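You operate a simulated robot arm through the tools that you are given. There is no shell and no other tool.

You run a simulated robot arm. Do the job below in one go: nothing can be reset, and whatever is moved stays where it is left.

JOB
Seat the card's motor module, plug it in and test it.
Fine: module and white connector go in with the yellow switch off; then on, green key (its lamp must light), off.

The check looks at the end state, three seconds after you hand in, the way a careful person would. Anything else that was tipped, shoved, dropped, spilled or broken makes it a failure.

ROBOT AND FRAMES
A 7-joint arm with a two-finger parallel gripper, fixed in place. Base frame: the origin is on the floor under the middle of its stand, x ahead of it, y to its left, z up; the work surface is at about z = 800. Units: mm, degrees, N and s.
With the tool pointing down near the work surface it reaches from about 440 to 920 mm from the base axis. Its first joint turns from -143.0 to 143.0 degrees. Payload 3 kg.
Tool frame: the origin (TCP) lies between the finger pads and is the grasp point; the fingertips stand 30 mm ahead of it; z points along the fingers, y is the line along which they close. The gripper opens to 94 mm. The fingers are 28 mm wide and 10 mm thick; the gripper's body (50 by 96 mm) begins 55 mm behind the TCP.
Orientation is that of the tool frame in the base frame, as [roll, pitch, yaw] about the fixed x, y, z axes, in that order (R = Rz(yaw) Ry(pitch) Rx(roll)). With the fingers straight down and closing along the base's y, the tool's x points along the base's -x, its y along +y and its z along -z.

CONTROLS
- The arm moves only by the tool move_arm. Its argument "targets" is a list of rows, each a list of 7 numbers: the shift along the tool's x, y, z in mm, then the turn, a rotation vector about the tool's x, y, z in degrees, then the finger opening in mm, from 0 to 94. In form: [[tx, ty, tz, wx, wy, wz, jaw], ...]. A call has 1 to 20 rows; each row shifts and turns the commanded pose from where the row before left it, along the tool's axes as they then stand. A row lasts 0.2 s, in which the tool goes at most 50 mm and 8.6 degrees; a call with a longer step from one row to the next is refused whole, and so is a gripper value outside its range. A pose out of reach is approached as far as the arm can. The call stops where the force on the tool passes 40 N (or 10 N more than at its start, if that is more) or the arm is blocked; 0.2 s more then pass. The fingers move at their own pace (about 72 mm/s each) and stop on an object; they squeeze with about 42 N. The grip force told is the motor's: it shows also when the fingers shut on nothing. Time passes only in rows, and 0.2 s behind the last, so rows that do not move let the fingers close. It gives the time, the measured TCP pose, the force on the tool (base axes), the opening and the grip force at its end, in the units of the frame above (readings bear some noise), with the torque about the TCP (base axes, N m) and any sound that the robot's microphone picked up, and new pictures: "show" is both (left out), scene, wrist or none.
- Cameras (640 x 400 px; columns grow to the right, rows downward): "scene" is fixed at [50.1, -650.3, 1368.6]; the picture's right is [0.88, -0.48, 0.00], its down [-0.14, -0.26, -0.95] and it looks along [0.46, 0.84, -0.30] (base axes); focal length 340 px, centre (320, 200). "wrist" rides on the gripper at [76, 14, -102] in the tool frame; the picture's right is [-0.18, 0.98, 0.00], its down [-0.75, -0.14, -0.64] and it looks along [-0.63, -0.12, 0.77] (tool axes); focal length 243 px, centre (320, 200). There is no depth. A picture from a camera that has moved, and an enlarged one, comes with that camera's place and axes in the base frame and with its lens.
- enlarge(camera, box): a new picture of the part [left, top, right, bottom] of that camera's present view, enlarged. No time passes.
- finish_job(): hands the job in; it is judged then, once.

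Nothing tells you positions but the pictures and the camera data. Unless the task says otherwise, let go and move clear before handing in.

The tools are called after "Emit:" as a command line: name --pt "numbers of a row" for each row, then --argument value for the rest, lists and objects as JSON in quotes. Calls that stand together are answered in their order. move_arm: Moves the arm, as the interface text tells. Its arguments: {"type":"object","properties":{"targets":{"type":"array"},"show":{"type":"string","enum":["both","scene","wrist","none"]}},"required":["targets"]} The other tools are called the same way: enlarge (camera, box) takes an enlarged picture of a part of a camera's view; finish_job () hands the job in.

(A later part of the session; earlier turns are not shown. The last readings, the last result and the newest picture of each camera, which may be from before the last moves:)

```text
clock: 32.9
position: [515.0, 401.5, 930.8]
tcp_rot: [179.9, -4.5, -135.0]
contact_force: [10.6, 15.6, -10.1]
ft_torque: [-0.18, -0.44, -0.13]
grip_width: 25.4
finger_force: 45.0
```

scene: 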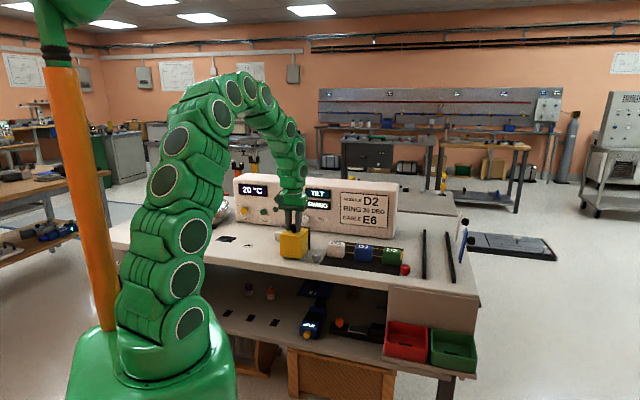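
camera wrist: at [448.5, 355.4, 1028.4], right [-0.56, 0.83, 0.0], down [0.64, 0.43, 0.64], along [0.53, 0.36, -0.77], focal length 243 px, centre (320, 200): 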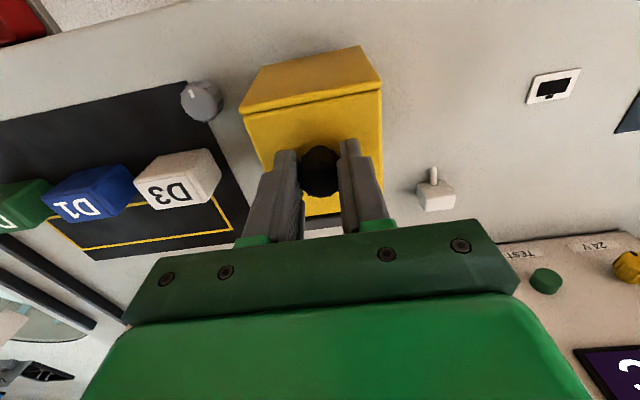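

The motion fits an arc about a hinge near b 702, z 886, measuring b outward from the robot square to the bench. I'll keep following it in small steps.

Emit:
move_arm --pt "-3 0 0 0 0 0 10" --pt "-2 0 -3.06 0 3.4 0 10" --pt "-2 0 -3.06 0 3.4 0 10" --pt "-2 0 -3.06 0 3.4 0 10" --pt "0 0 0 0 0 0 10" --show "both"

Emit:
enlarge --camera "scene" --box '[260, 180, 340, 270]'

```text
clock: 34.1
position: [521.0, 407.4, 938.3]
tcp_rot: [-180.0, -14.9, -135.0]
contact_force: [-7.6, -13.3, 7.2]
ft_torque: [-0.68, -0.26, 0.2]
grip_width: 25.3
finger_force: 44.6
camera wrist: at [477.1, 384.2, 1055.8], right [-0.57, 0.82, -0.05], down [0.73, 0.53, 0.43], along [0.38, 0.21, -0.9], focal length 243 px, centre (320, 200)
```

scene: 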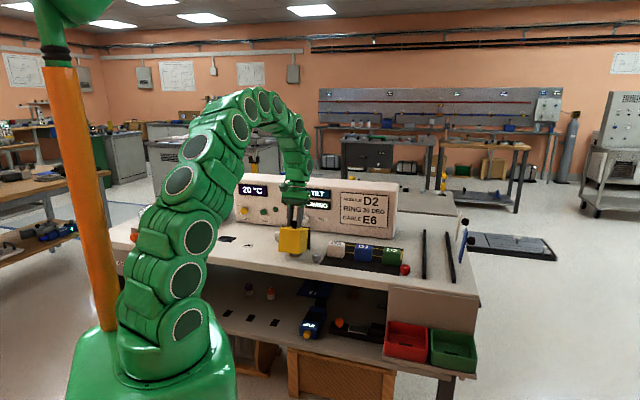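
wrist: 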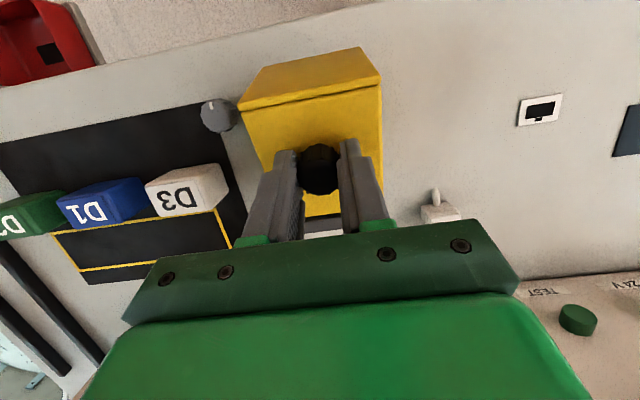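

```text
4.44 times, centred on (300, 225) of scene
camera zoom: at [50.1, -650.3, 1368.6], right [0.88, -0.48, 0.0], down [-0.14, -0.26, -0.95], along [0.46, 0.84, -0.3], focal length 1511 px, centre (409, 89)
```

zoom: 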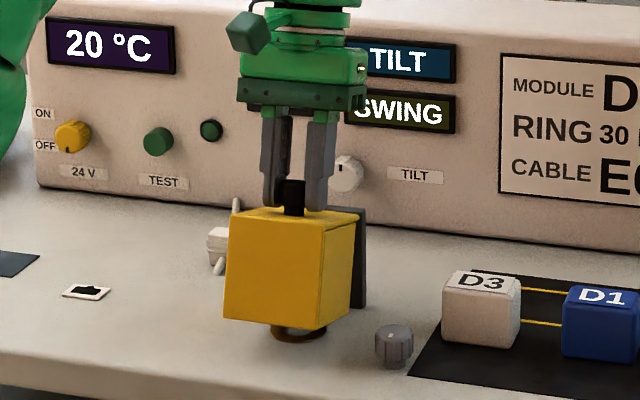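

The hood is swinging open and I can see a round dark dock beneath it. I'll continue the arc with a small outward correction.

Emit:
move_arm --pt "1.4 0 -0.9 0 0 0 10" --pt "-2.7 0 -4.05 0 4.2 0 10" --pt "-2.7 0 -4.05 0 4.2 0 10" --pt "-2.7 0 -4.05 0 4.2 0 10" --pt "0 0 0 0 0 0 10" --show "none"

```text
clock: 35.3
position: [529.5, 414.5, 949.9]
tcp_rot: [-180.0, -27.2, -135.0]
contact_force: [3.9, -1.8, 20.1]
ft_torque: [0.3, -1.07, 0.38]
grip_width: 25.0
finger_force: 44.5
```

Emit:
move_arm --pt "1.3 0 -0.7 0 -1.5 0 10" --pt "-2.85 0 -5.03 0 4 0 10" --pt "-2.85 0 -5.03 0 4 0 10" --pt "-2.85 0 -5.03 0 4 0 10" --pt "0 0 0 0 0 0 10" --show "none"

```text
clock: 36.5
position: [531.7, 419.1, 952.4]
tcp_rot: [179.9, -33.8, -135.0]
contact_force: [9.8, 0.2, 19.1]
ft_torque: [0.35, -1.14, 0.46]
grip_width: 25.2
finger_force: 44.8
out of reach, approached as far as the arm can: row 3, 4
```

The arm can't tilt any further this way, so from here the knob has to pivot in the grip. I'll ease the tilt back and check what pose I actually have.

Emit:
move_arm --pt "0 0 0 0 -4 0 10" --pt "0 0 0 0 0 0 10" --show "scene"

Emit:
enlarge --camera "scene" --box '[260, 180, 340, 270]'

```text
clock: 37.1
position: [531.4, 418.8, 952.0]
tcp_rot: [179.9, -30.0, -135.1]
contact_force: [-14.5, -21.2, -4.5]
ft_torque: [-1.46, 0.67, 0.25]
grip_width: 25.3
finger_force: 45.3
```

scene: 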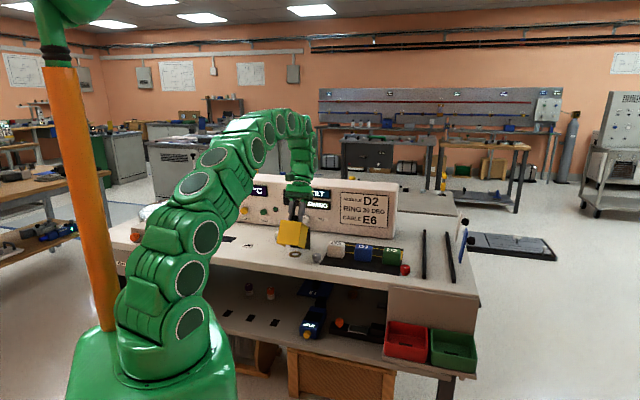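

```text
4.44 times, centred on (300, 225) of scene
camera zoom: at [50.1, -650.3, 1368.6], right [0.88, -0.48, 0.0], down [-0.14, -0.26, -0.95], along [0.46, 0.84, -0.3], focal length 1511 px, centre (409, 89)
```

zoom: 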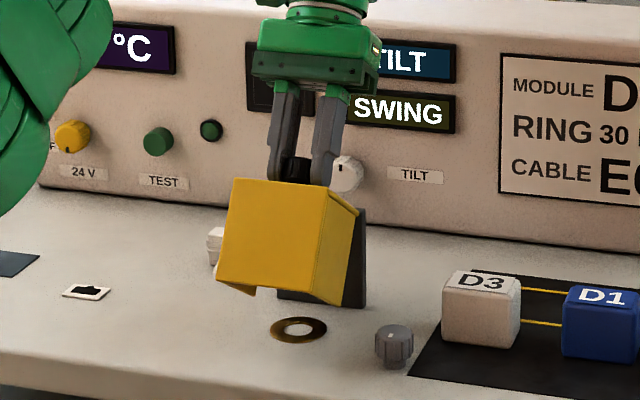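

Emit:
move_arm --pt "-1.13 0 -5.04 0 -1.2 0 10" --pt "-1.55 0 -4.85 0 -1.2 0 10" --pt "-2.15 0 -4.74 0 -1.2 0 10" --pt "0 0 0 0 0 0 10" --show "scene"

Emit:
enlarge --camera "scene" --box '[260, 180, 340, 270]'

```text
clock: 38.1
position: [539.9, 425.2, 963.3]
tcp_rot: [179.9, -26.2, -134.9]
contact_force: [-9.5, -11.6, -10.9]
ft_torque: [-1.18, 0.65, 0.27]
grip_width: 25.4
finger_force: 45.3
```

scene: 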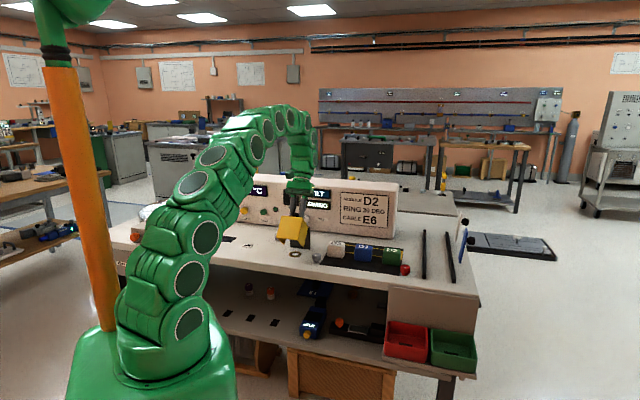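

```text
4.44 times, centred on (300, 225) of scene
camera zoom: at [50.1, -650.3, 1368.6], right [0.88, -0.48, 0.0], down [-0.14, -0.26, -0.95], along [0.46, 0.84, -0.3], focal length 1511 px, centre (409, 89)
```

zoom: 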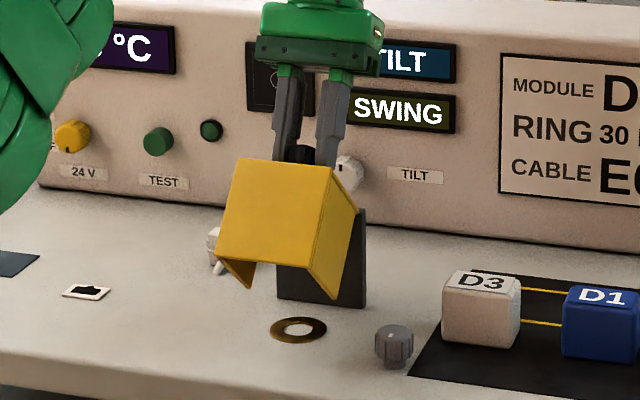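

The hood keeps opening smoothly, to about 42°. I'll carry on along the arc.

Emit:
move_arm --pt "-2.34 0 -4.51 0 -1.2 0 10" --pt "-2.78 0 -4.18 0 -1.2 0 10" --pt "-3.31 0 -3.88 0 -1.2 0 10" --pt "-3.47 0 -3.62 0 -1.2 0 10" --pt "-3.82 0 -3.12 0 -1.2 0 10" --pt "0 0 0 0 0 0 10" --show "scene"

Emit:
enlarge --camera "scene" --box '[260, 180, 340, 270]'

```text
clock: 39.5
position: [555.7, 442.6, 975.2]
tcp_rot: [180.0, -20.3, -135.0]
contact_force: [-13.5, -14.9, -0.7]
ft_torque: [-1.24, 0.99, 0.22]
grip_width: 25.2
finger_force: 45.5
```

scene: 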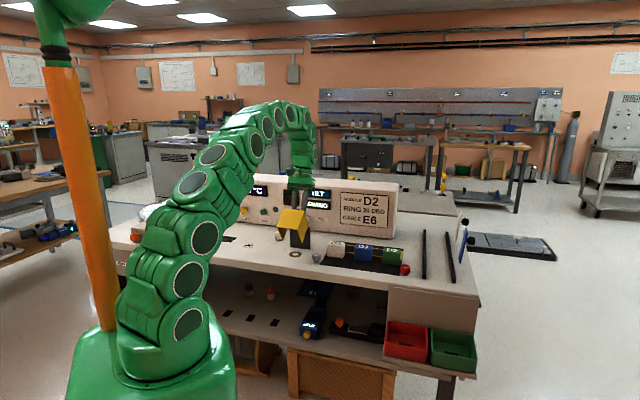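

```text
4.44 times, centred on (300, 225) of scene
camera zoom: at [50.1, -650.3, 1368.6], right [0.88, -0.48, 0.0], down [-0.14, -0.26, -0.95], along [0.46, 0.84, -0.3], focal length 1511 px, centre (409, 89)
```

zoom: 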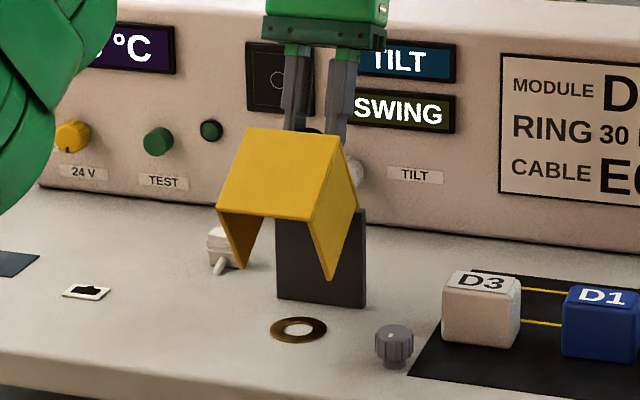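

Emit:
move_arm --pt "-4.21 0 -2.74 0 -1.2 0 10" --pt "-4.23 0 -2.43 0 -1.2 0 10" --pt "-4.54 0 -1.89 0 -1.2 0 10" --pt "-4.69 0 -1.42 0 -1.2 0 10" --pt "-4.8 0 -1.03 0 -1.2 0 10" --pt "-4.82 0 -0.51 0 -1.2 0 10" --pt "0 0 0 0 0 0 10" --show "scene"

Emit:
enlarge --camera "scene" --box '[260, 180, 340, 270]'

```text
clock: 41.1
position: [575.8, 464.5, 974.9]
tcp_rot: [179.8, -13.1, -134.8]
contact_force: [-0.7, 0.7, -0.2]
ft_torque: [-0.01, 0.01, 0.0]
grip_width: 10.3
finger_force: 0.0
```

scene: 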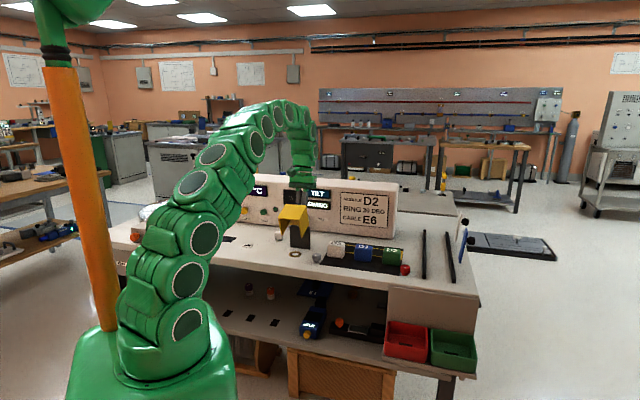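

```text
4.44 times, centred on (300, 225) of scene
camera zoom: at [50.1, -650.3, 1368.6], right [0.88, -0.48, 0.0], down [-0.14, -0.26, -0.95], along [0.46, 0.84, -0.3], focal length 1511 px, centre (409, 89)
```

zoom: 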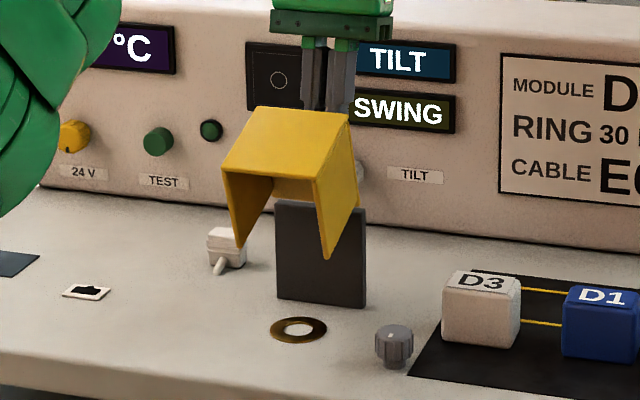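

The grip slipped off the knob at around 80°, but the hood seems to be staying open. I'll pause to check that it holds.

Emit:
move_arm --pt "0 0 0 0 0 0 10" --pt "0 0 0 0 0 0 10" --show "both"

Emit:
enlarge --camera "scene" --box '[265, 190, 325, 260]'

Emit:
enlarge --camera "wrist" --box '[220, 30, 420, 220]'

```text
clock: 41.7
position: [575.0, 463.4, 975.4]
tcp_rot: [179.9, -13.1, -135.0]
contact_force: [0.2, -0.4, 0.1]
ft_torque: [-0.01, 0.02, -0.02]
grip_width: 9.8
finger_force: 0.0
camera wrist: at [530.4, 438.3, 1091.9], right [-0.57, 0.82, -0.04], down [0.72, 0.52, 0.46], along [0.4, 0.23, -0.89], focal length 243 px, centre (320, 200)
```

scene: 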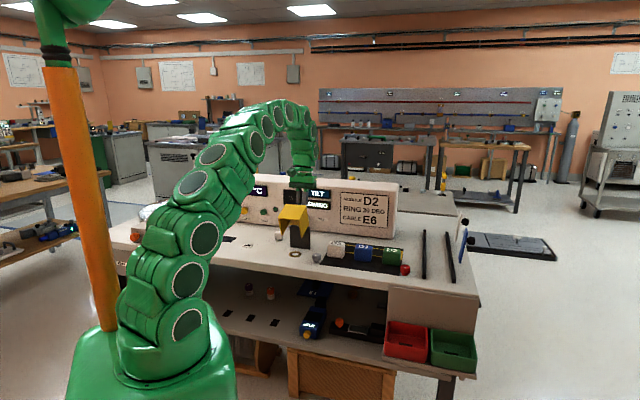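
wrist: 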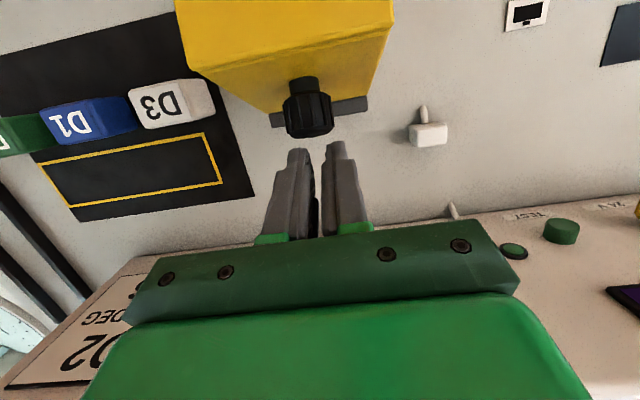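

```text
5.71 times, centred on (295, 225) of scene
camera zoom: at [50.1, -650.3, 1368.6], right [0.88, -0.48, 0.0], down [-0.14, -0.26, -0.95], along [0.46, 0.84, -0.3], focal length 1942 px, centre (463, 57)
```

zoom: 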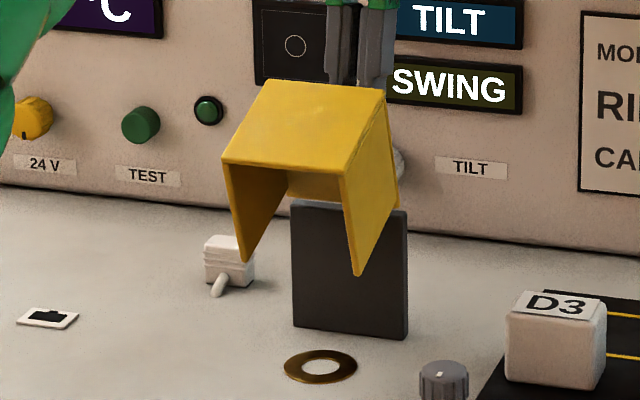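

```text
2.11 times, centred on (320, 125) of wrist
camera zoom: at [530.4, 438.3, 1091.9], right [-0.57, 0.82, -0.04], down [0.72, 0.52, 0.46], along [0.4, 0.23, -0.89], focal length 511 px, centre (320, 358)
```

zoom: 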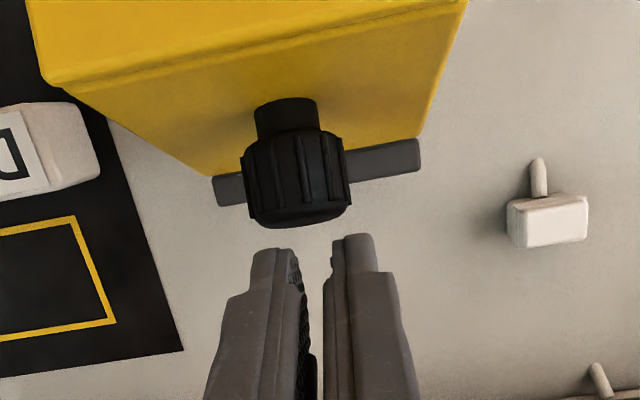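

The hood stays up on its own, so the hinge must have friction. I'll back away and look under it at the ring and the plate.

Emit:
move_arm --pt "9.65 0 -41.4 0 0 0 10" --pt "9.65 0 -41.4 0 0 0 10" --pt "0 0 0 0 -6.5 0 10" --pt "0 0 0 0 -6.5 0 10" --pt "43 0 0 0 0 0 10" --pt "43 0 0 0 0 0 10" --pt "43 0 0 0 0 0 10" --pt "43 0 0 0 0 0 10" --pt "43 0 0 0 0 0 10" --pt "0 0 30 0 0 0 10" --pt "0 0 30 0 0 0 10" --show "both"

Emit:
enlarge --camera "wrist" --box '[220, 60, 420, 220]'

Emit:
enlarge --camera "scene" --box '[265, 190, 325, 260]'

```text
clock: 44.1
position: [424.0, 311.9, 1000.3]
tcp_rot: [-179.9, -0.1, -135.0]
contact_force: [-0.3, -0.3, -1.2]
ft_torque: [-0.02, 0.0, 0.02]
grip_width: 10.0
finger_force: 0.0
camera wrist: at [360.4, 268.1, 1101.7], right [-0.57, 0.82, 0.0], down [0.63, 0.43, 0.64], along [0.53, 0.36, -0.77], focal length 243 px, centre (320, 200)
```

scene: 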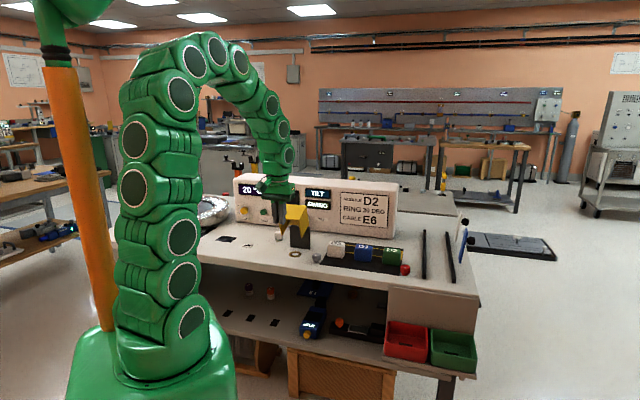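
wrist: 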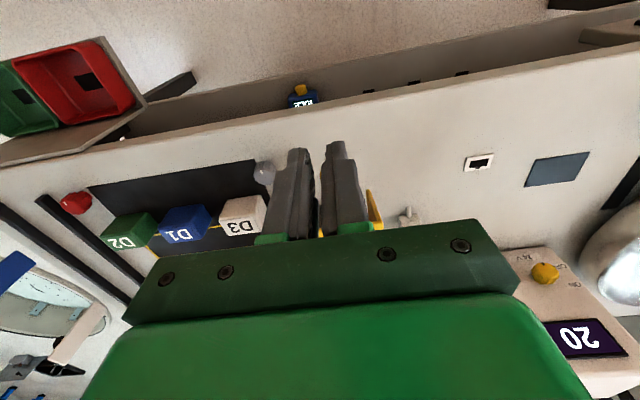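

```text
2.50 times, centred on (320, 140) of wrist
camera zoom: at [360.4, 268.1, 1101.7], right [-0.57, 0.82, 0.0], down [0.63, 0.43, 0.64], along [0.53, 0.36, -0.77], focal length 606 px, centre (320, 350)
```

zoom: 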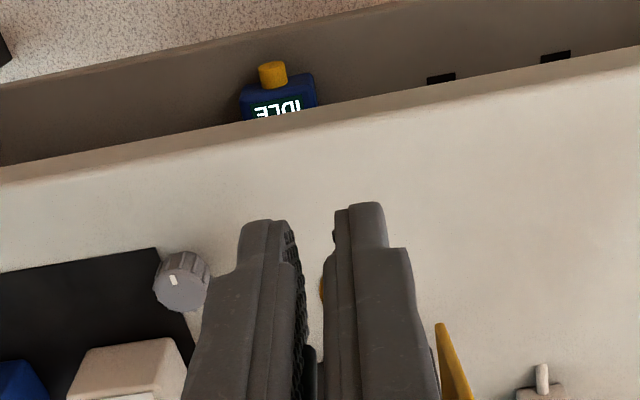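

```text
5.71 times, centred on (295, 225) of scene
camera zoom: at [50.1, -650.3, 1368.6], right [0.88, -0.48, 0.0], down [-0.14, -0.26, -0.95], along [0.46, 0.84, -0.3], focal length 1942 px, centre (463, 57)
```

zoom: 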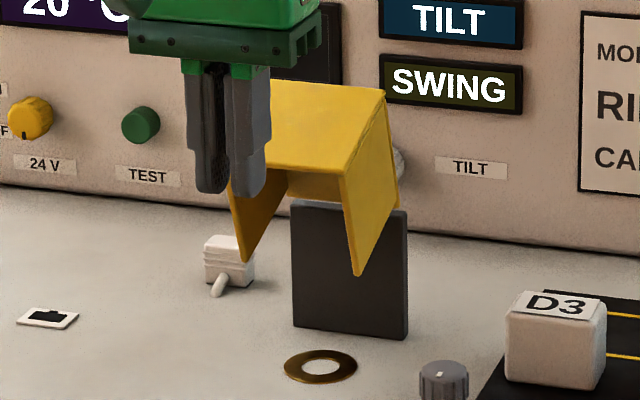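

Emit:
move_arm --pt "0 0 0 0 0 0 94" --pt "0 0 0 0 -6.7 0 94" --pt "0 0 0 0 -6.7 0 94" --pt "0 0 0 0 -6.6 0 94" --show "wrist"

Emit:
enlarge --camera "wrist" --box '[220, 60, 420, 220]'

```text
clock: 45.1
position: [423.2, 310.1, 1001.7]
tcp_rot: [179.9, 20.0, -135.0]
contact_force: [-0.7, 0.8, -0.8]
ft_torque: [0.0, 0.0, 0.02]
grip_width: 94.2
finger_force: 0.1
camera wrist: at [338.9, 246.1, 1069.5], right [-0.57, 0.82, 0.06], down [0.45, 0.25, 0.86], along [0.69, 0.52, -0.51], focal length 243 px, centre (320, 200)
```

wrist: 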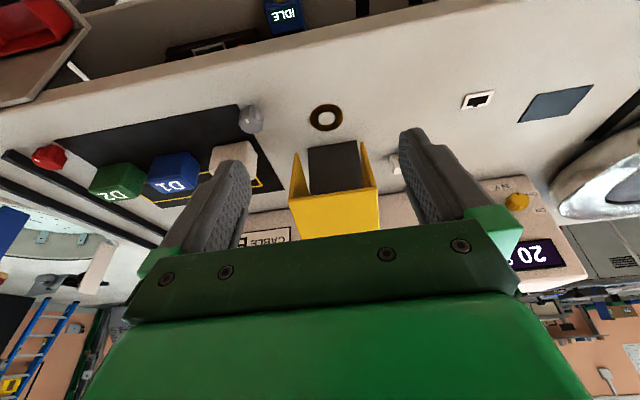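

```text
2.50 times, centred on (320, 140) of wrist
camera zoom: at [338.9, 246.1, 1069.5], right [-0.57, 0.82, 0.06], down [0.45, 0.25, 0.86], along [0.69, 0.52, -0.51], focal length 606 px, centre (320, 350)
```

zoom: 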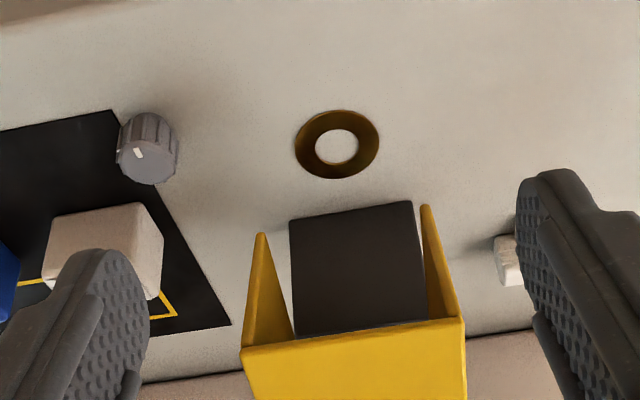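

Under the hood there's only a flat brass ring on the bench. I'll look at the ring and the dark plate more closely before deciding which is the seat.

Emit:
enlarge --camera "wrist" --box '[300, 95, 350, 140]'

Emit:
enlarge --camera "wrist" --box '[450, 70, 610, 140]'

Emit:
enlarge --camera "wrist" --box '[70, 0, 390, 80]'

Emit:
enlarge --camera "scene" --box '[285, 245, 305, 262]'

```text
8.89 times, centred on (325, 118) of wrist
camera zoom: at [338.9, 246.1, 1069.5], right [-0.57, 0.82, 0.06], down [0.45, 0.25, 0.86], along [0.69, 0.52, -0.51], focal length 2157 px, centre (276, 933)
```

zoom: 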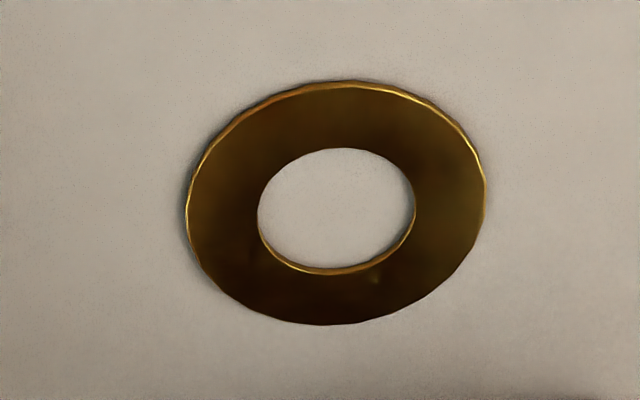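

```text
4.00 times, centred on (530, 105) of wrist
camera zoom: at [338.9, 246.1, 1069.5], right [-0.57, 0.82, 0.06], down [0.45, 0.25, 0.86], along [0.69, 0.52, -0.51], focal length 970 px, centre (-520, 580)
```

zoom: 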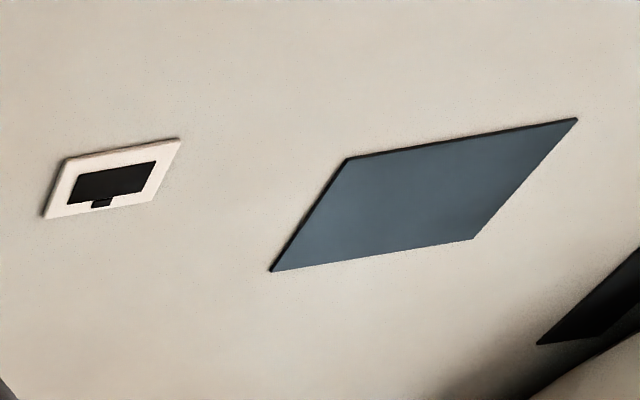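

```text
2.00 times, centred on (230, 40) of wrist
camera zoom: at [338.9, 246.1, 1069.5], right [-0.57, 0.82, 0.06], down [0.45, 0.25, 0.86], along [0.69, 0.52, -0.51], focal length 485 px, centre (500, 520)
```

zoom: 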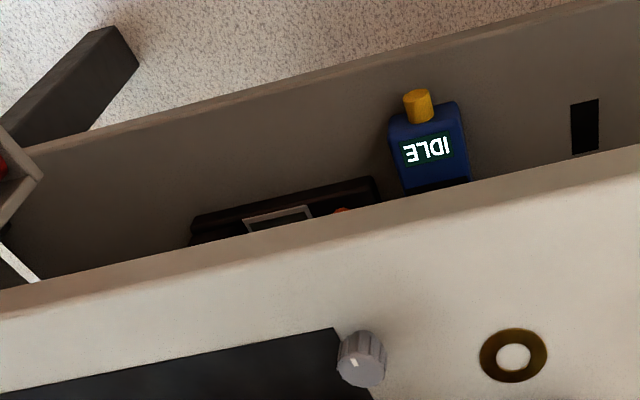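

```text
16.00 times, centred on (295, 254) of scene
camera zoom: at [50.1, -650.3, 1368.6], right [0.88, -0.48, 0.0], down [-0.14, -0.26, -0.95], along [0.46, 0.84, -0.3], focal length 5439 px, centre (720, -656)
```

zoom: 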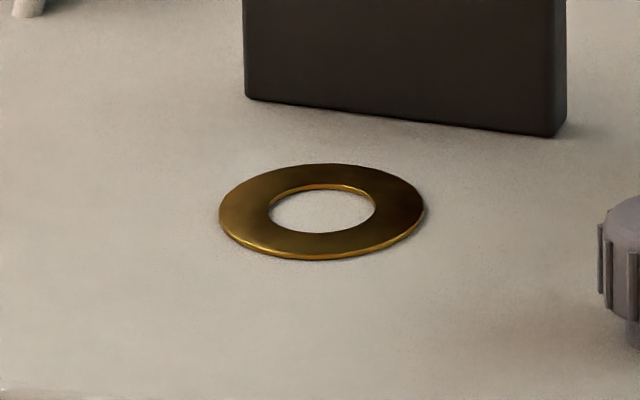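

The plate is a thin raised pad and the ring is a thin brass washer. I'll survey the rest of the bench and the shelf before choosing.

Emit:
move_arm --pt "0 -45 -5 0 0 0 94" --pt "0 -45 -5 0 0 0 94" --pt "0 -45 -5 0 0 0 94" --pt "0 -45 -5 0 0 0 94" --pt "0 -45 -5 0 0 0 94" --pt "0 -45 -5 0 0 0 94" --show "wrist"

Emit:
enlarge --camera "wrist" --box '[160, 0, 480, 200]'

Emit:
enlarge --camera "wrist" --box '[0, 100, 200, 240]'

Emit:
enlarge --camera "scene" --box '[390, 210, 490, 290]'

Emit:
enlarge --camera "scene" --box '[215, 275, 400, 350]'

```text
clock: 46.5
position: [604.4, 112.3, 1028.2]
tcp_rot: [179.9, 19.9, -135.0]
contact_force: [0.1, -0.2, -0.4]
ft_torque: [-0.02, 0.0, -0.01]
grip_width: 94.3
finger_force: 0.0
camera wrist: at [520.8, 48.1, 1098.2], right [-0.57, 0.82, 0.06], down [0.45, 0.25, 0.86], along [0.69, 0.52, -0.51], focal length 243 px, centre (320, 200)
```

wrist: 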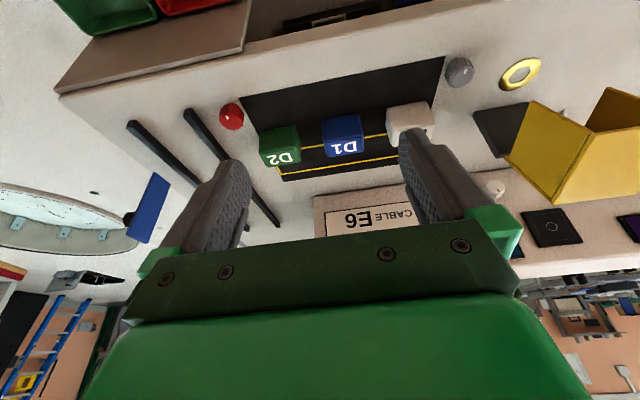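

```text
2.00 times, centred on (320, 100) of wrist
camera zoom: at [520.8, 48.1, 1098.2], right [-0.57, 0.82, 0.06], down [0.45, 0.25, 0.86], along [0.69, 0.52, -0.51], focal length 485 px, centre (320, 400)
```

zoom: 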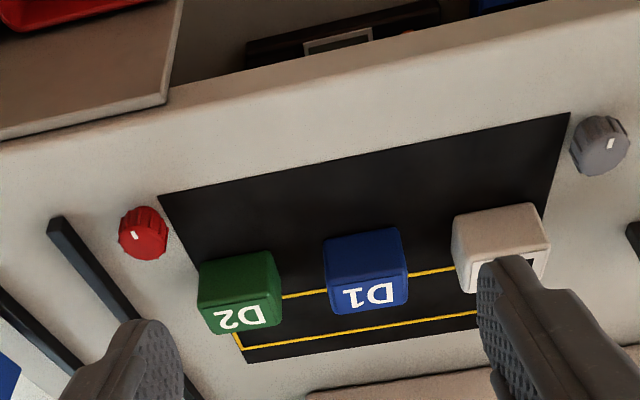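

```text
2.86 times, centred on (100, 170) of wrist
camera zoom: at [520.8, 48.1, 1098.2], right [-0.57, 0.82, 0.06], down [0.45, 0.25, 0.86], along [0.69, 0.52, -0.51], focal length 693 px, centre (949, 286)
```

zoom: 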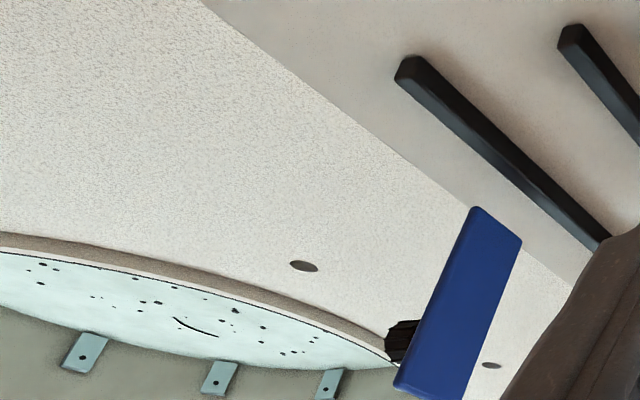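

```text
5.00 times, centred on (440, 250) of scene
camera zoom: at [50.1, -650.3, 1368.6], right [0.88, -0.48, 0.0], down [-0.14, -0.26, -0.95], along [0.46, 0.84, -0.3], focal length 1700 px, centre (-280, -50)
```

zoom: 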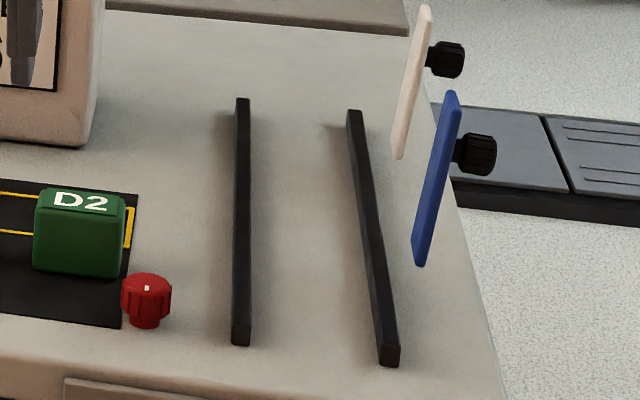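

```text
3.46 times, centred on (308, 312) of scene
camera zoom: at [50.1, -650.3, 1368.6], right [0.88, -0.48, 0.0], down [-0.14, -0.26, -0.95], along [0.46, 0.84, -0.3], focal length 1176 px, centre (363, -189)
```

zoom: 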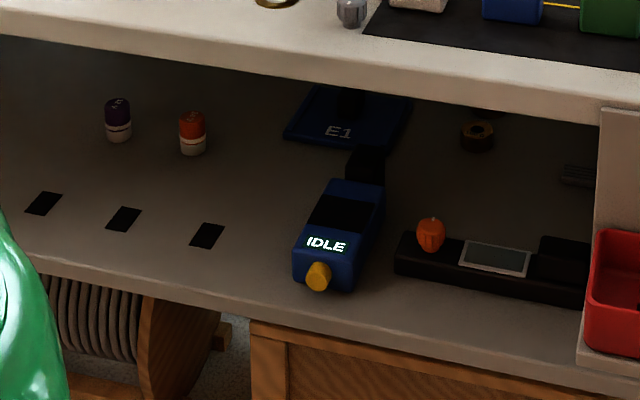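

Emit:
move_arm --pt "0 48 -4 0 0 0 94" --pt "0 48 -4 0 0 0 94" --pt "0 48 -4 0 0 0 94" --pt "0 48 -4 0 0 0 94" --pt "0 48 -4 0 0 0 94" --pt "0 48 -4 0 0 0 94" --pt "0 48 -4 0 0 0 94" --pt "0 48 -4 0 0 0 94" --pt "0 48 -4 0 0 0 94" --pt "0 48 -4 0 0 0 94" --pt "0 48 -4 0 0 0 94" --pt "0 48 -4 0 0 0 94" --show "both"

Emit:
enlarge --camera "wrist" --box '[160, 0, 480, 200]'

Emit:
enlarge --camera "wrist" --box '[400, 0, 640, 150]'

```text
clock: 48.9
position: [187.1, 488.9, 1076.5]
tcp_rot: [164.2, 11.6, -141.2]
contact_force: [-0.4, 0.3, -0.2]
ft_torque: [0.01, -0.03, 0.02]
grip_width: 94.2
finger_force: 0.0
stopped in row 12: the arm was blocked; the commanded pose is now the measured one
camera wrist: at [122.8, 418.1, 1160.2], right [-0.5, 0.81, 0.3], down [0.68, 0.15, 0.72], along [0.54, 0.56, -0.63], focal length 243 px, centre (320, 200)
```

scene: 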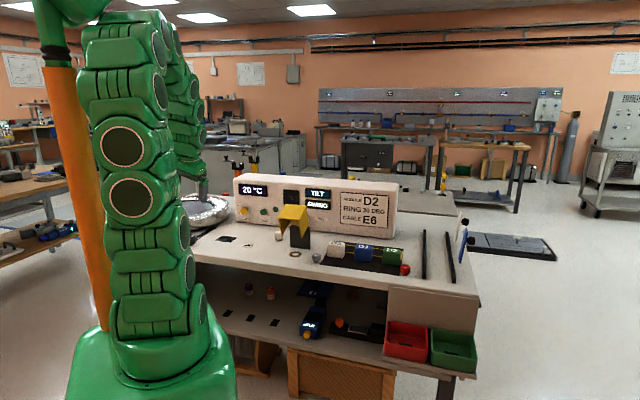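
wrist: 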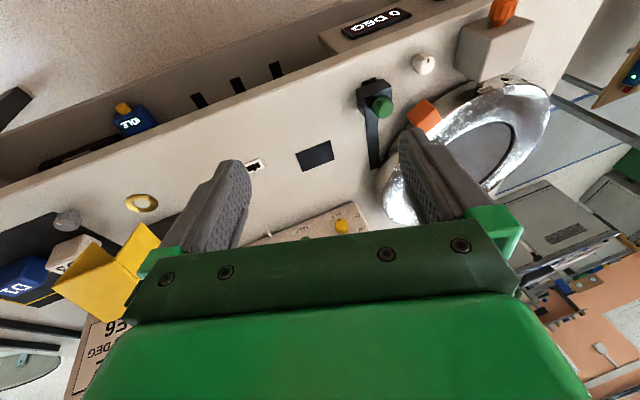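

```text
2.00 times, centred on (320, 100) of wrist
camera zoom: at [122.8, 418.1, 1160.2], right [-0.5, 0.81, 0.3], down [0.68, 0.15, 0.72], along [0.54, 0.56, -0.63], focal length 485 px, centre (320, 400)
```

zoom: 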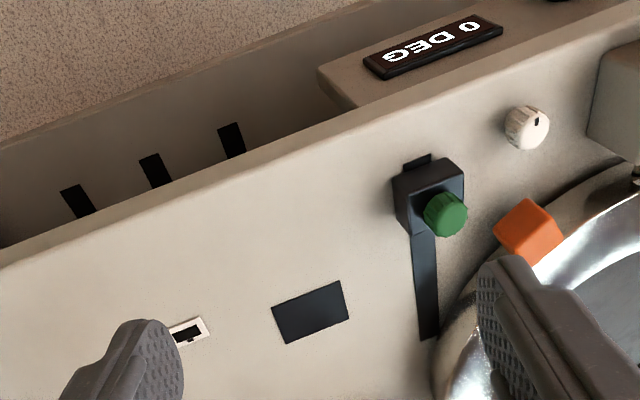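

```text
2.67 times, centred on (520, 75) of wrist
camera zoom: at [122.8, 418.1, 1160.2], right [-0.5, 0.81, 0.3], down [0.68, 0.15, 0.72], along [0.54, 0.56, -0.63], focal length 647 px, centre (-213, 533)
```

zoom: 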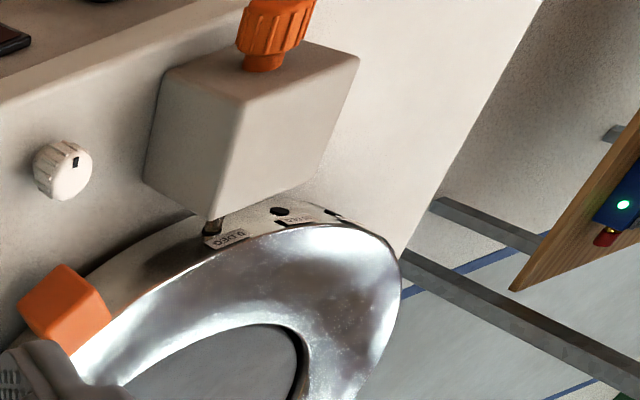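

The steel ring on the left with its 0 DEG display is a separate fixture. I'll zoom hard on the dark plate, the socket and the slider.

Emit:
enlarge --camera "wrist" --box '[290, 135, 340, 175]'

Emit:
enlarge --camera "wrist" --box '[345, 65, 405, 175]'

Emit:
enlarge --camera "scene" --box '[210, 230, 245, 252]'

Emit:
enlarge --camera "scene" --box '[325, 235, 410, 280]'

```text
10.00 times, centred on (315, 155) of wrist
camera zoom: at [122.8, 418.1, 1160.2], right [-0.5, 0.81, 0.3], down [0.68, 0.15, 0.72], along [0.54, 0.56, -0.63], focal length 2426 px, centre (370, 650)
```

zoom: 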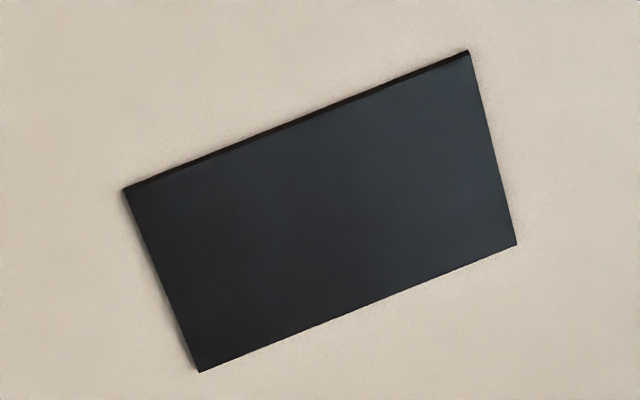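

```text
3.64 times, centred on (375, 120) of wrist
camera zoom: at [122.8, 418.1, 1160.2], right [-0.5, 0.81, 0.3], down [0.68, 0.15, 0.72], along [0.54, 0.56, -0.63], focal length 882 px, centre (120, 491)
```

zoom: 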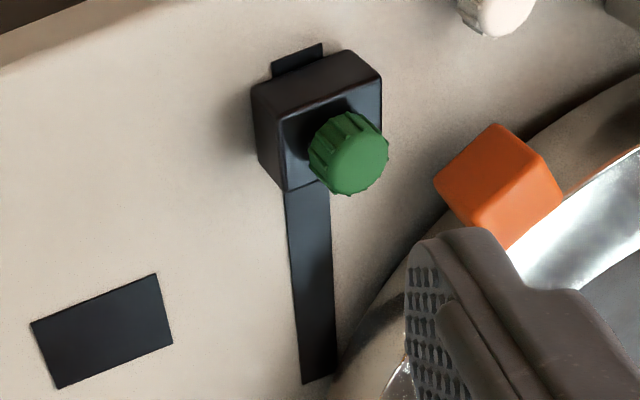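

```text
16.00 times, centred on (228, 241) of scene
camera zoom: at [50.1, -650.3, 1368.6], right [0.88, -0.48, 0.0], down [-0.14, -0.26, -0.95], along [0.46, 0.84, -0.3], focal length 5439 px, centre (1800, -456)
```

zoom: 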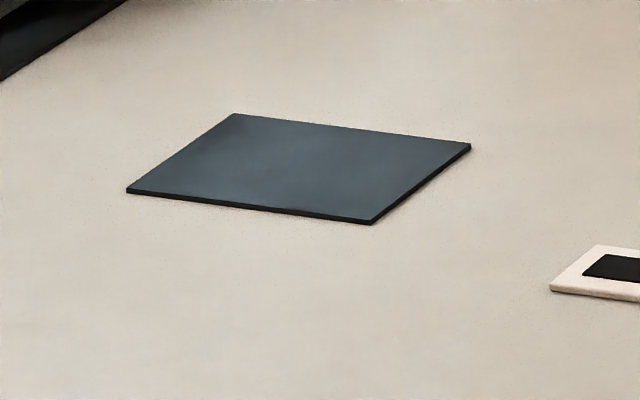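

```text
7.53 times, centred on (368, 258) of scene
camera zoom: at [50.1, -650.3, 1368.6], right [0.88, -0.48, 0.0], down [-0.14, -0.26, -0.95], along [0.46, 0.84, -0.3], focal length 2559 px, centre (-38, -233)
```

zoom: 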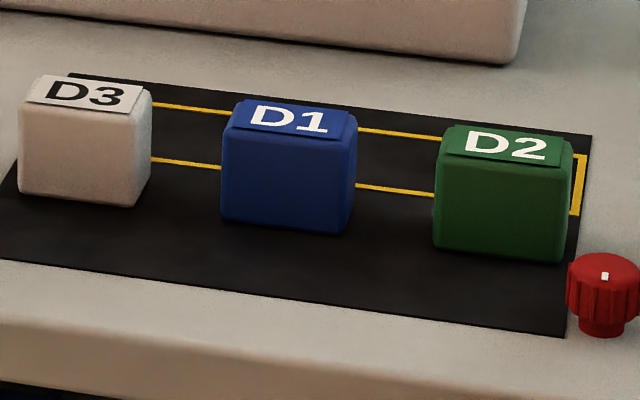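

I take the seat to be the thin dark plate. At 69 by 48 mm it suits the 61 by 38 mm module, it lies parallel to it, and it's beside the keyed socket and the 24 V/TEST controls. The hood looks like a separate station, so I'll close it again later. Now a close look at the panel controls.

Emit:
enlarge --camera "scene" --box '[232, 195, 282, 225]'

Emit:
enlarge --camera "wrist" --box '[290, 195, 370, 245]'

Emit:
enlarge --camera "scene" --box '[265, 220, 295, 245]'

```text
12.80 times, centred on (257, 210) of scene
camera zoom: at [50.1, -650.3, 1368.6], right [0.88, -0.48, 0.0], down [-0.14, -0.26, -0.95], along [0.46, 0.84, -0.3], focal length 4351 px, centre (1126, 72)
```

zoom: 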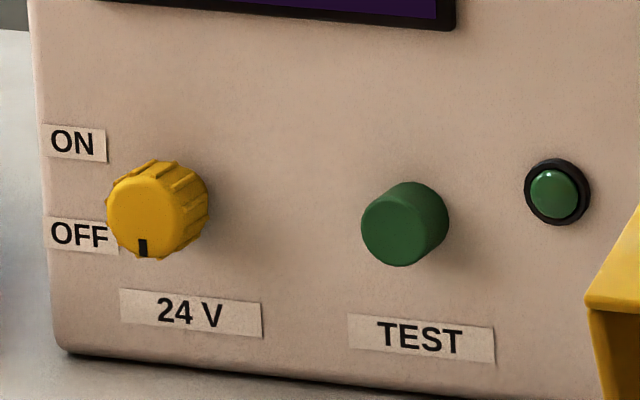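

```text
8.00 times, centred on (330, 220) of wrist
camera zoom: at [122.8, 418.1, 1160.2], right [-0.5, 0.81, 0.3], down [0.68, 0.15, 0.72], along [0.54, 0.56, -0.63], focal length 1941 px, centre (240, 40)
```

zoom: 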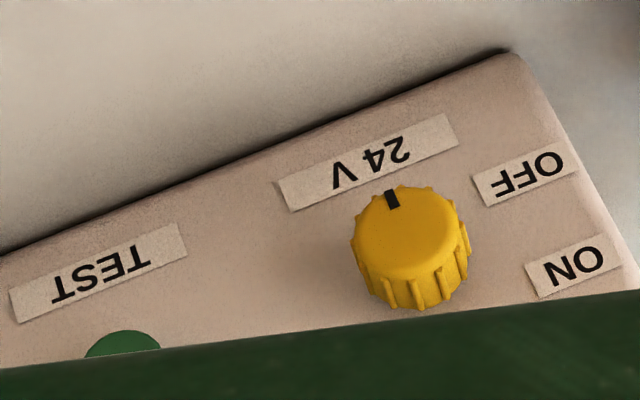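

```text
16.00 times, centred on (280, 232) of scene
camera zoom: at [50.1, -650.3, 1368.6], right [0.88, -0.48, 0.0], down [-0.14, -0.26, -0.95], along [0.46, 0.84, -0.3], focal length 5439 px, centre (960, -320)
```

zoom: 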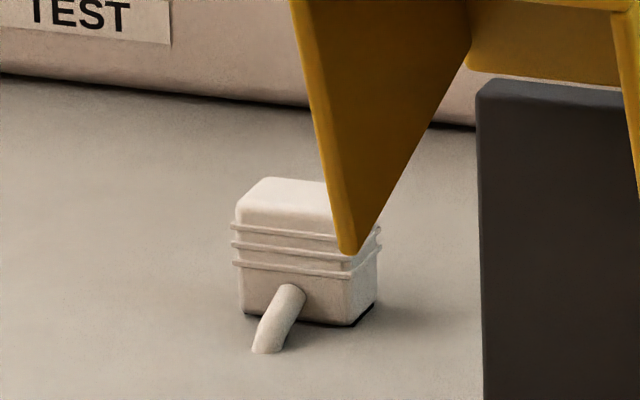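

The yellow knob's mark points down at OFF, so 24 V is off now. I'll straighten the wrist and move to the green D2 module.

Emit:
move_arm --pt "-4.2 -38.5 -10 0 0 0 94" --pt "-4.2 -38.5 -10 5.03 4.12 -1.51 94" --pt "-4.2 -38.5 -10 5.03 4.12 -1.51 94" --pt "0 -40 0 5.03 4.12 -1.51 94" --pt "0 -40 0 0 0 0 94" --show "none"

```text
clock: 50.1
position: [329.3, 345.6, 1081.1]
tcp_rot: [179.9, 0.1, -134.8]
contact_force: [0.7, 0.8, -0.1]
ft_torque: [-0.02, 0.01, 0.0]
grip_width: 94.1
finger_force: 0.1
```

Emit:
move_arm --pt "-17 -40.6 9.2 0 0 0 94" --pt "-17 -40.6 9.2 0 0 0 94" --pt "-17 -40.6 9.2 0 0 0 94" --pt "-17 -40.6 9.2 0 0 0 94" --pt "-17 -40.6 9.2 0 0 0 94" --pt "-17 -40.6 9.2 0 0 0 94" --pt "-17 -40.6 9.2 0 0 0 94" --pt "-17 -40.6 9.2 0 0 0 94" --pt "-17 -40.6 9.2 0 0 0 94" --pt "-17 -40.6 9.2 0 0 0 94" --pt "-17 -40.6 9.2 0 0 0 94" --show "wrist"

Emit:
enlarge --camera "wrist" --box '[220, 40, 420, 180]'

```text
clock: 52.5
position: [776.1, 168.1, 977.3]
tcp_rot: [179.8, 0.2, -134.8]
contact_force: [-0.9, -0.2, -0.3]
ft_torque: [-0.02, -0.01, -0.03]
grip_width: 94.0
finger_force: 0.0
camera wrist: at [713.2, 123.8, 1078.3], right [-0.57, 0.82, 0.0], down [0.63, 0.43, 0.65], along [0.53, 0.37, -0.76], focal length 243 px, centre (320, 200)
```

wrist: 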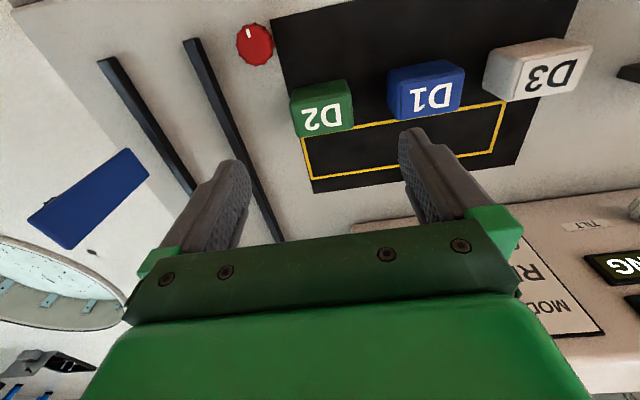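

```text
2.86 times, centred on (320, 110) of wrist
camera zoom: at [713.2, 123.8, 1078.3], right [-0.57, 0.82, 0.0], down [0.63, 0.43, 0.65], along [0.53, 0.37, -0.76], focal length 693 px, centre (320, 457)
```

zoom: 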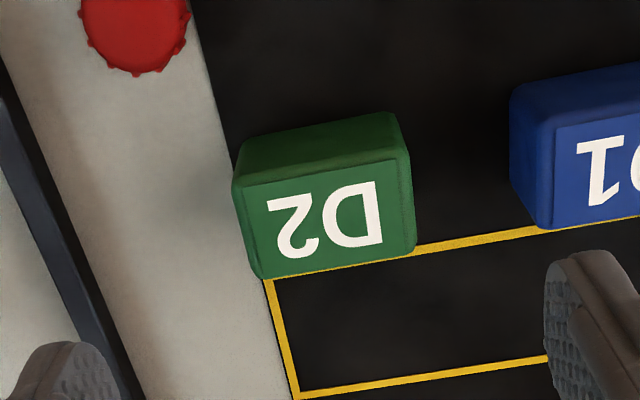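

D2 stands at about (782, 175), top near z 856. I'll come down around it and check before closing.

Emit:
move_arm --pt "-5 0.9 38.5 0 0 0 94" --pt "-5 0.9 38.5 0 0 0 94" --pt "0 0 0 0 0 0 94" --show "both"

Emit:
enlarge --camera "wrist" --box '[180, 60, 460, 240]'

Emit:
enlarge --camera "scene" --box '[350, 200, 430, 285]'

```text
clock: 53.3
position: [783.1, 176.6, 898.6]
tcp_rot: [179.9, 0.3, -134.8]
contact_force: [0.2, 0.0, 0.4]
ft_torque: [0.02, -0.02, -0.06]
grip_width: 94.0
finger_force: 0.0
camera wrist: at [721.0, 132.9, 999.0], right [-0.57, 0.82, 0.0], down [0.63, 0.43, 0.65], along [0.53, 0.37, -0.76], focal length 243 px, centre (320, 200)
```

scene: 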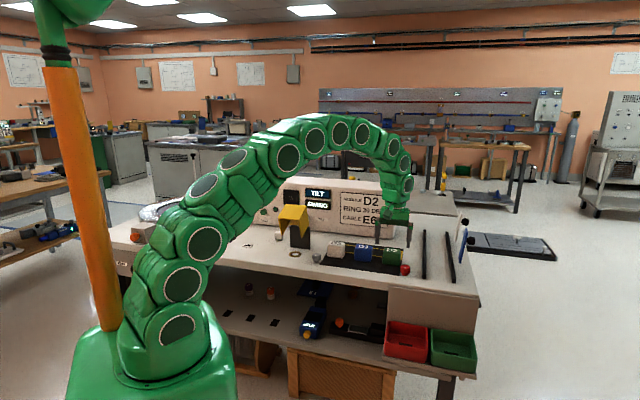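
wrist: 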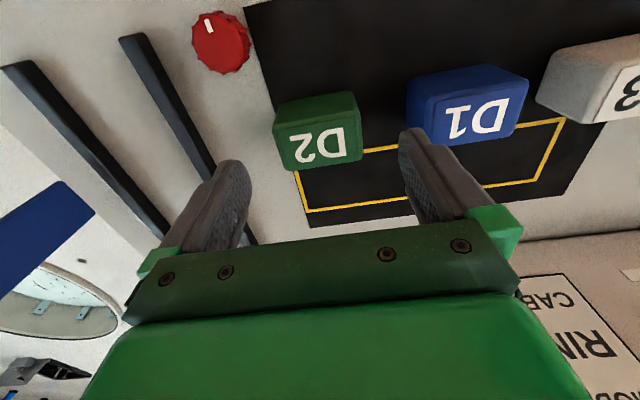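

```text
2.22 times, centred on (320, 150) of wrist
camera zoom: at [721.0, 132.9, 999.0], right [-0.57, 0.82, 0.0], down [0.63, 0.43, 0.65], along [0.53, 0.37, -0.76], focal length 539 px, centre (320, 311)
```

zoom: 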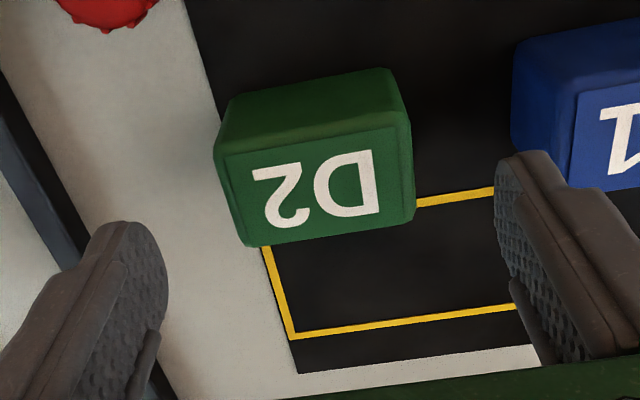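

```text
4.71 times, centred on (390, 242) of scene
camera zoom: at [50.1, -650.3, 1368.6], right [0.88, -0.48, 0.0], down [-0.14, -0.26, -0.95], along [0.46, 0.84, -0.3], focal length 1600 px, centre (-9, 0)
```

zoom: 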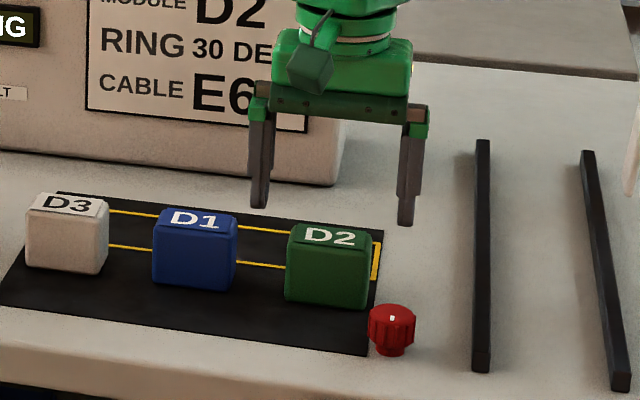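

Emit:
move_arm --pt "2.2 0.5 31 0 0 0 94" --pt "0 0 31 0 0 0 94" --pt "0 0 0 0 0 0 75" --pt "0 0 0 0 0 0 64" --pt "0 0 0 0 0 0 56" --pt "0 0 0 0 0 0 50" --pt "0 0 0 0 0 0 40" --pt "0 0 0 0 0 0 40" --show "both"

```text
clock: 55.1
position: [782.5, 174.9, 835.1]
tcp_rot: [179.8, 0.2, -134.6]
contact_force: [8.0, -4.7, 0.0]
ft_torque: [-0.08, -0.21, -0.07]
grip_width: 63.8
finger_force: 42.3
camera wrist: at [719.7, 131.1, 935.4], right [-0.57, 0.82, 0.0], down [0.63, 0.43, 0.65], along [0.53, 0.37, -0.76], focal length 243 px, centre (320, 200)
```

scene: 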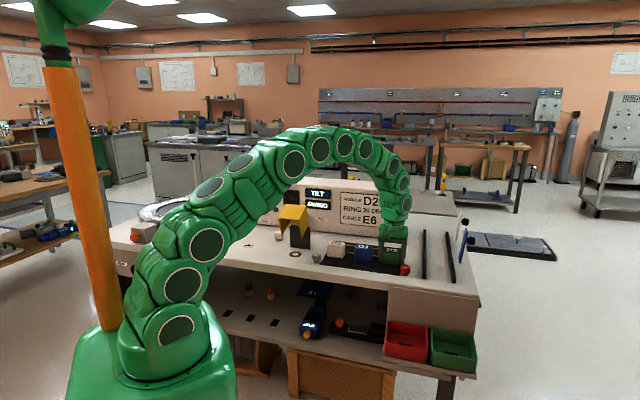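
wrist: 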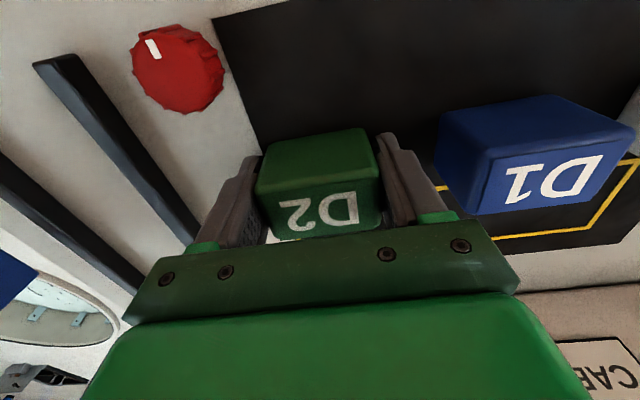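

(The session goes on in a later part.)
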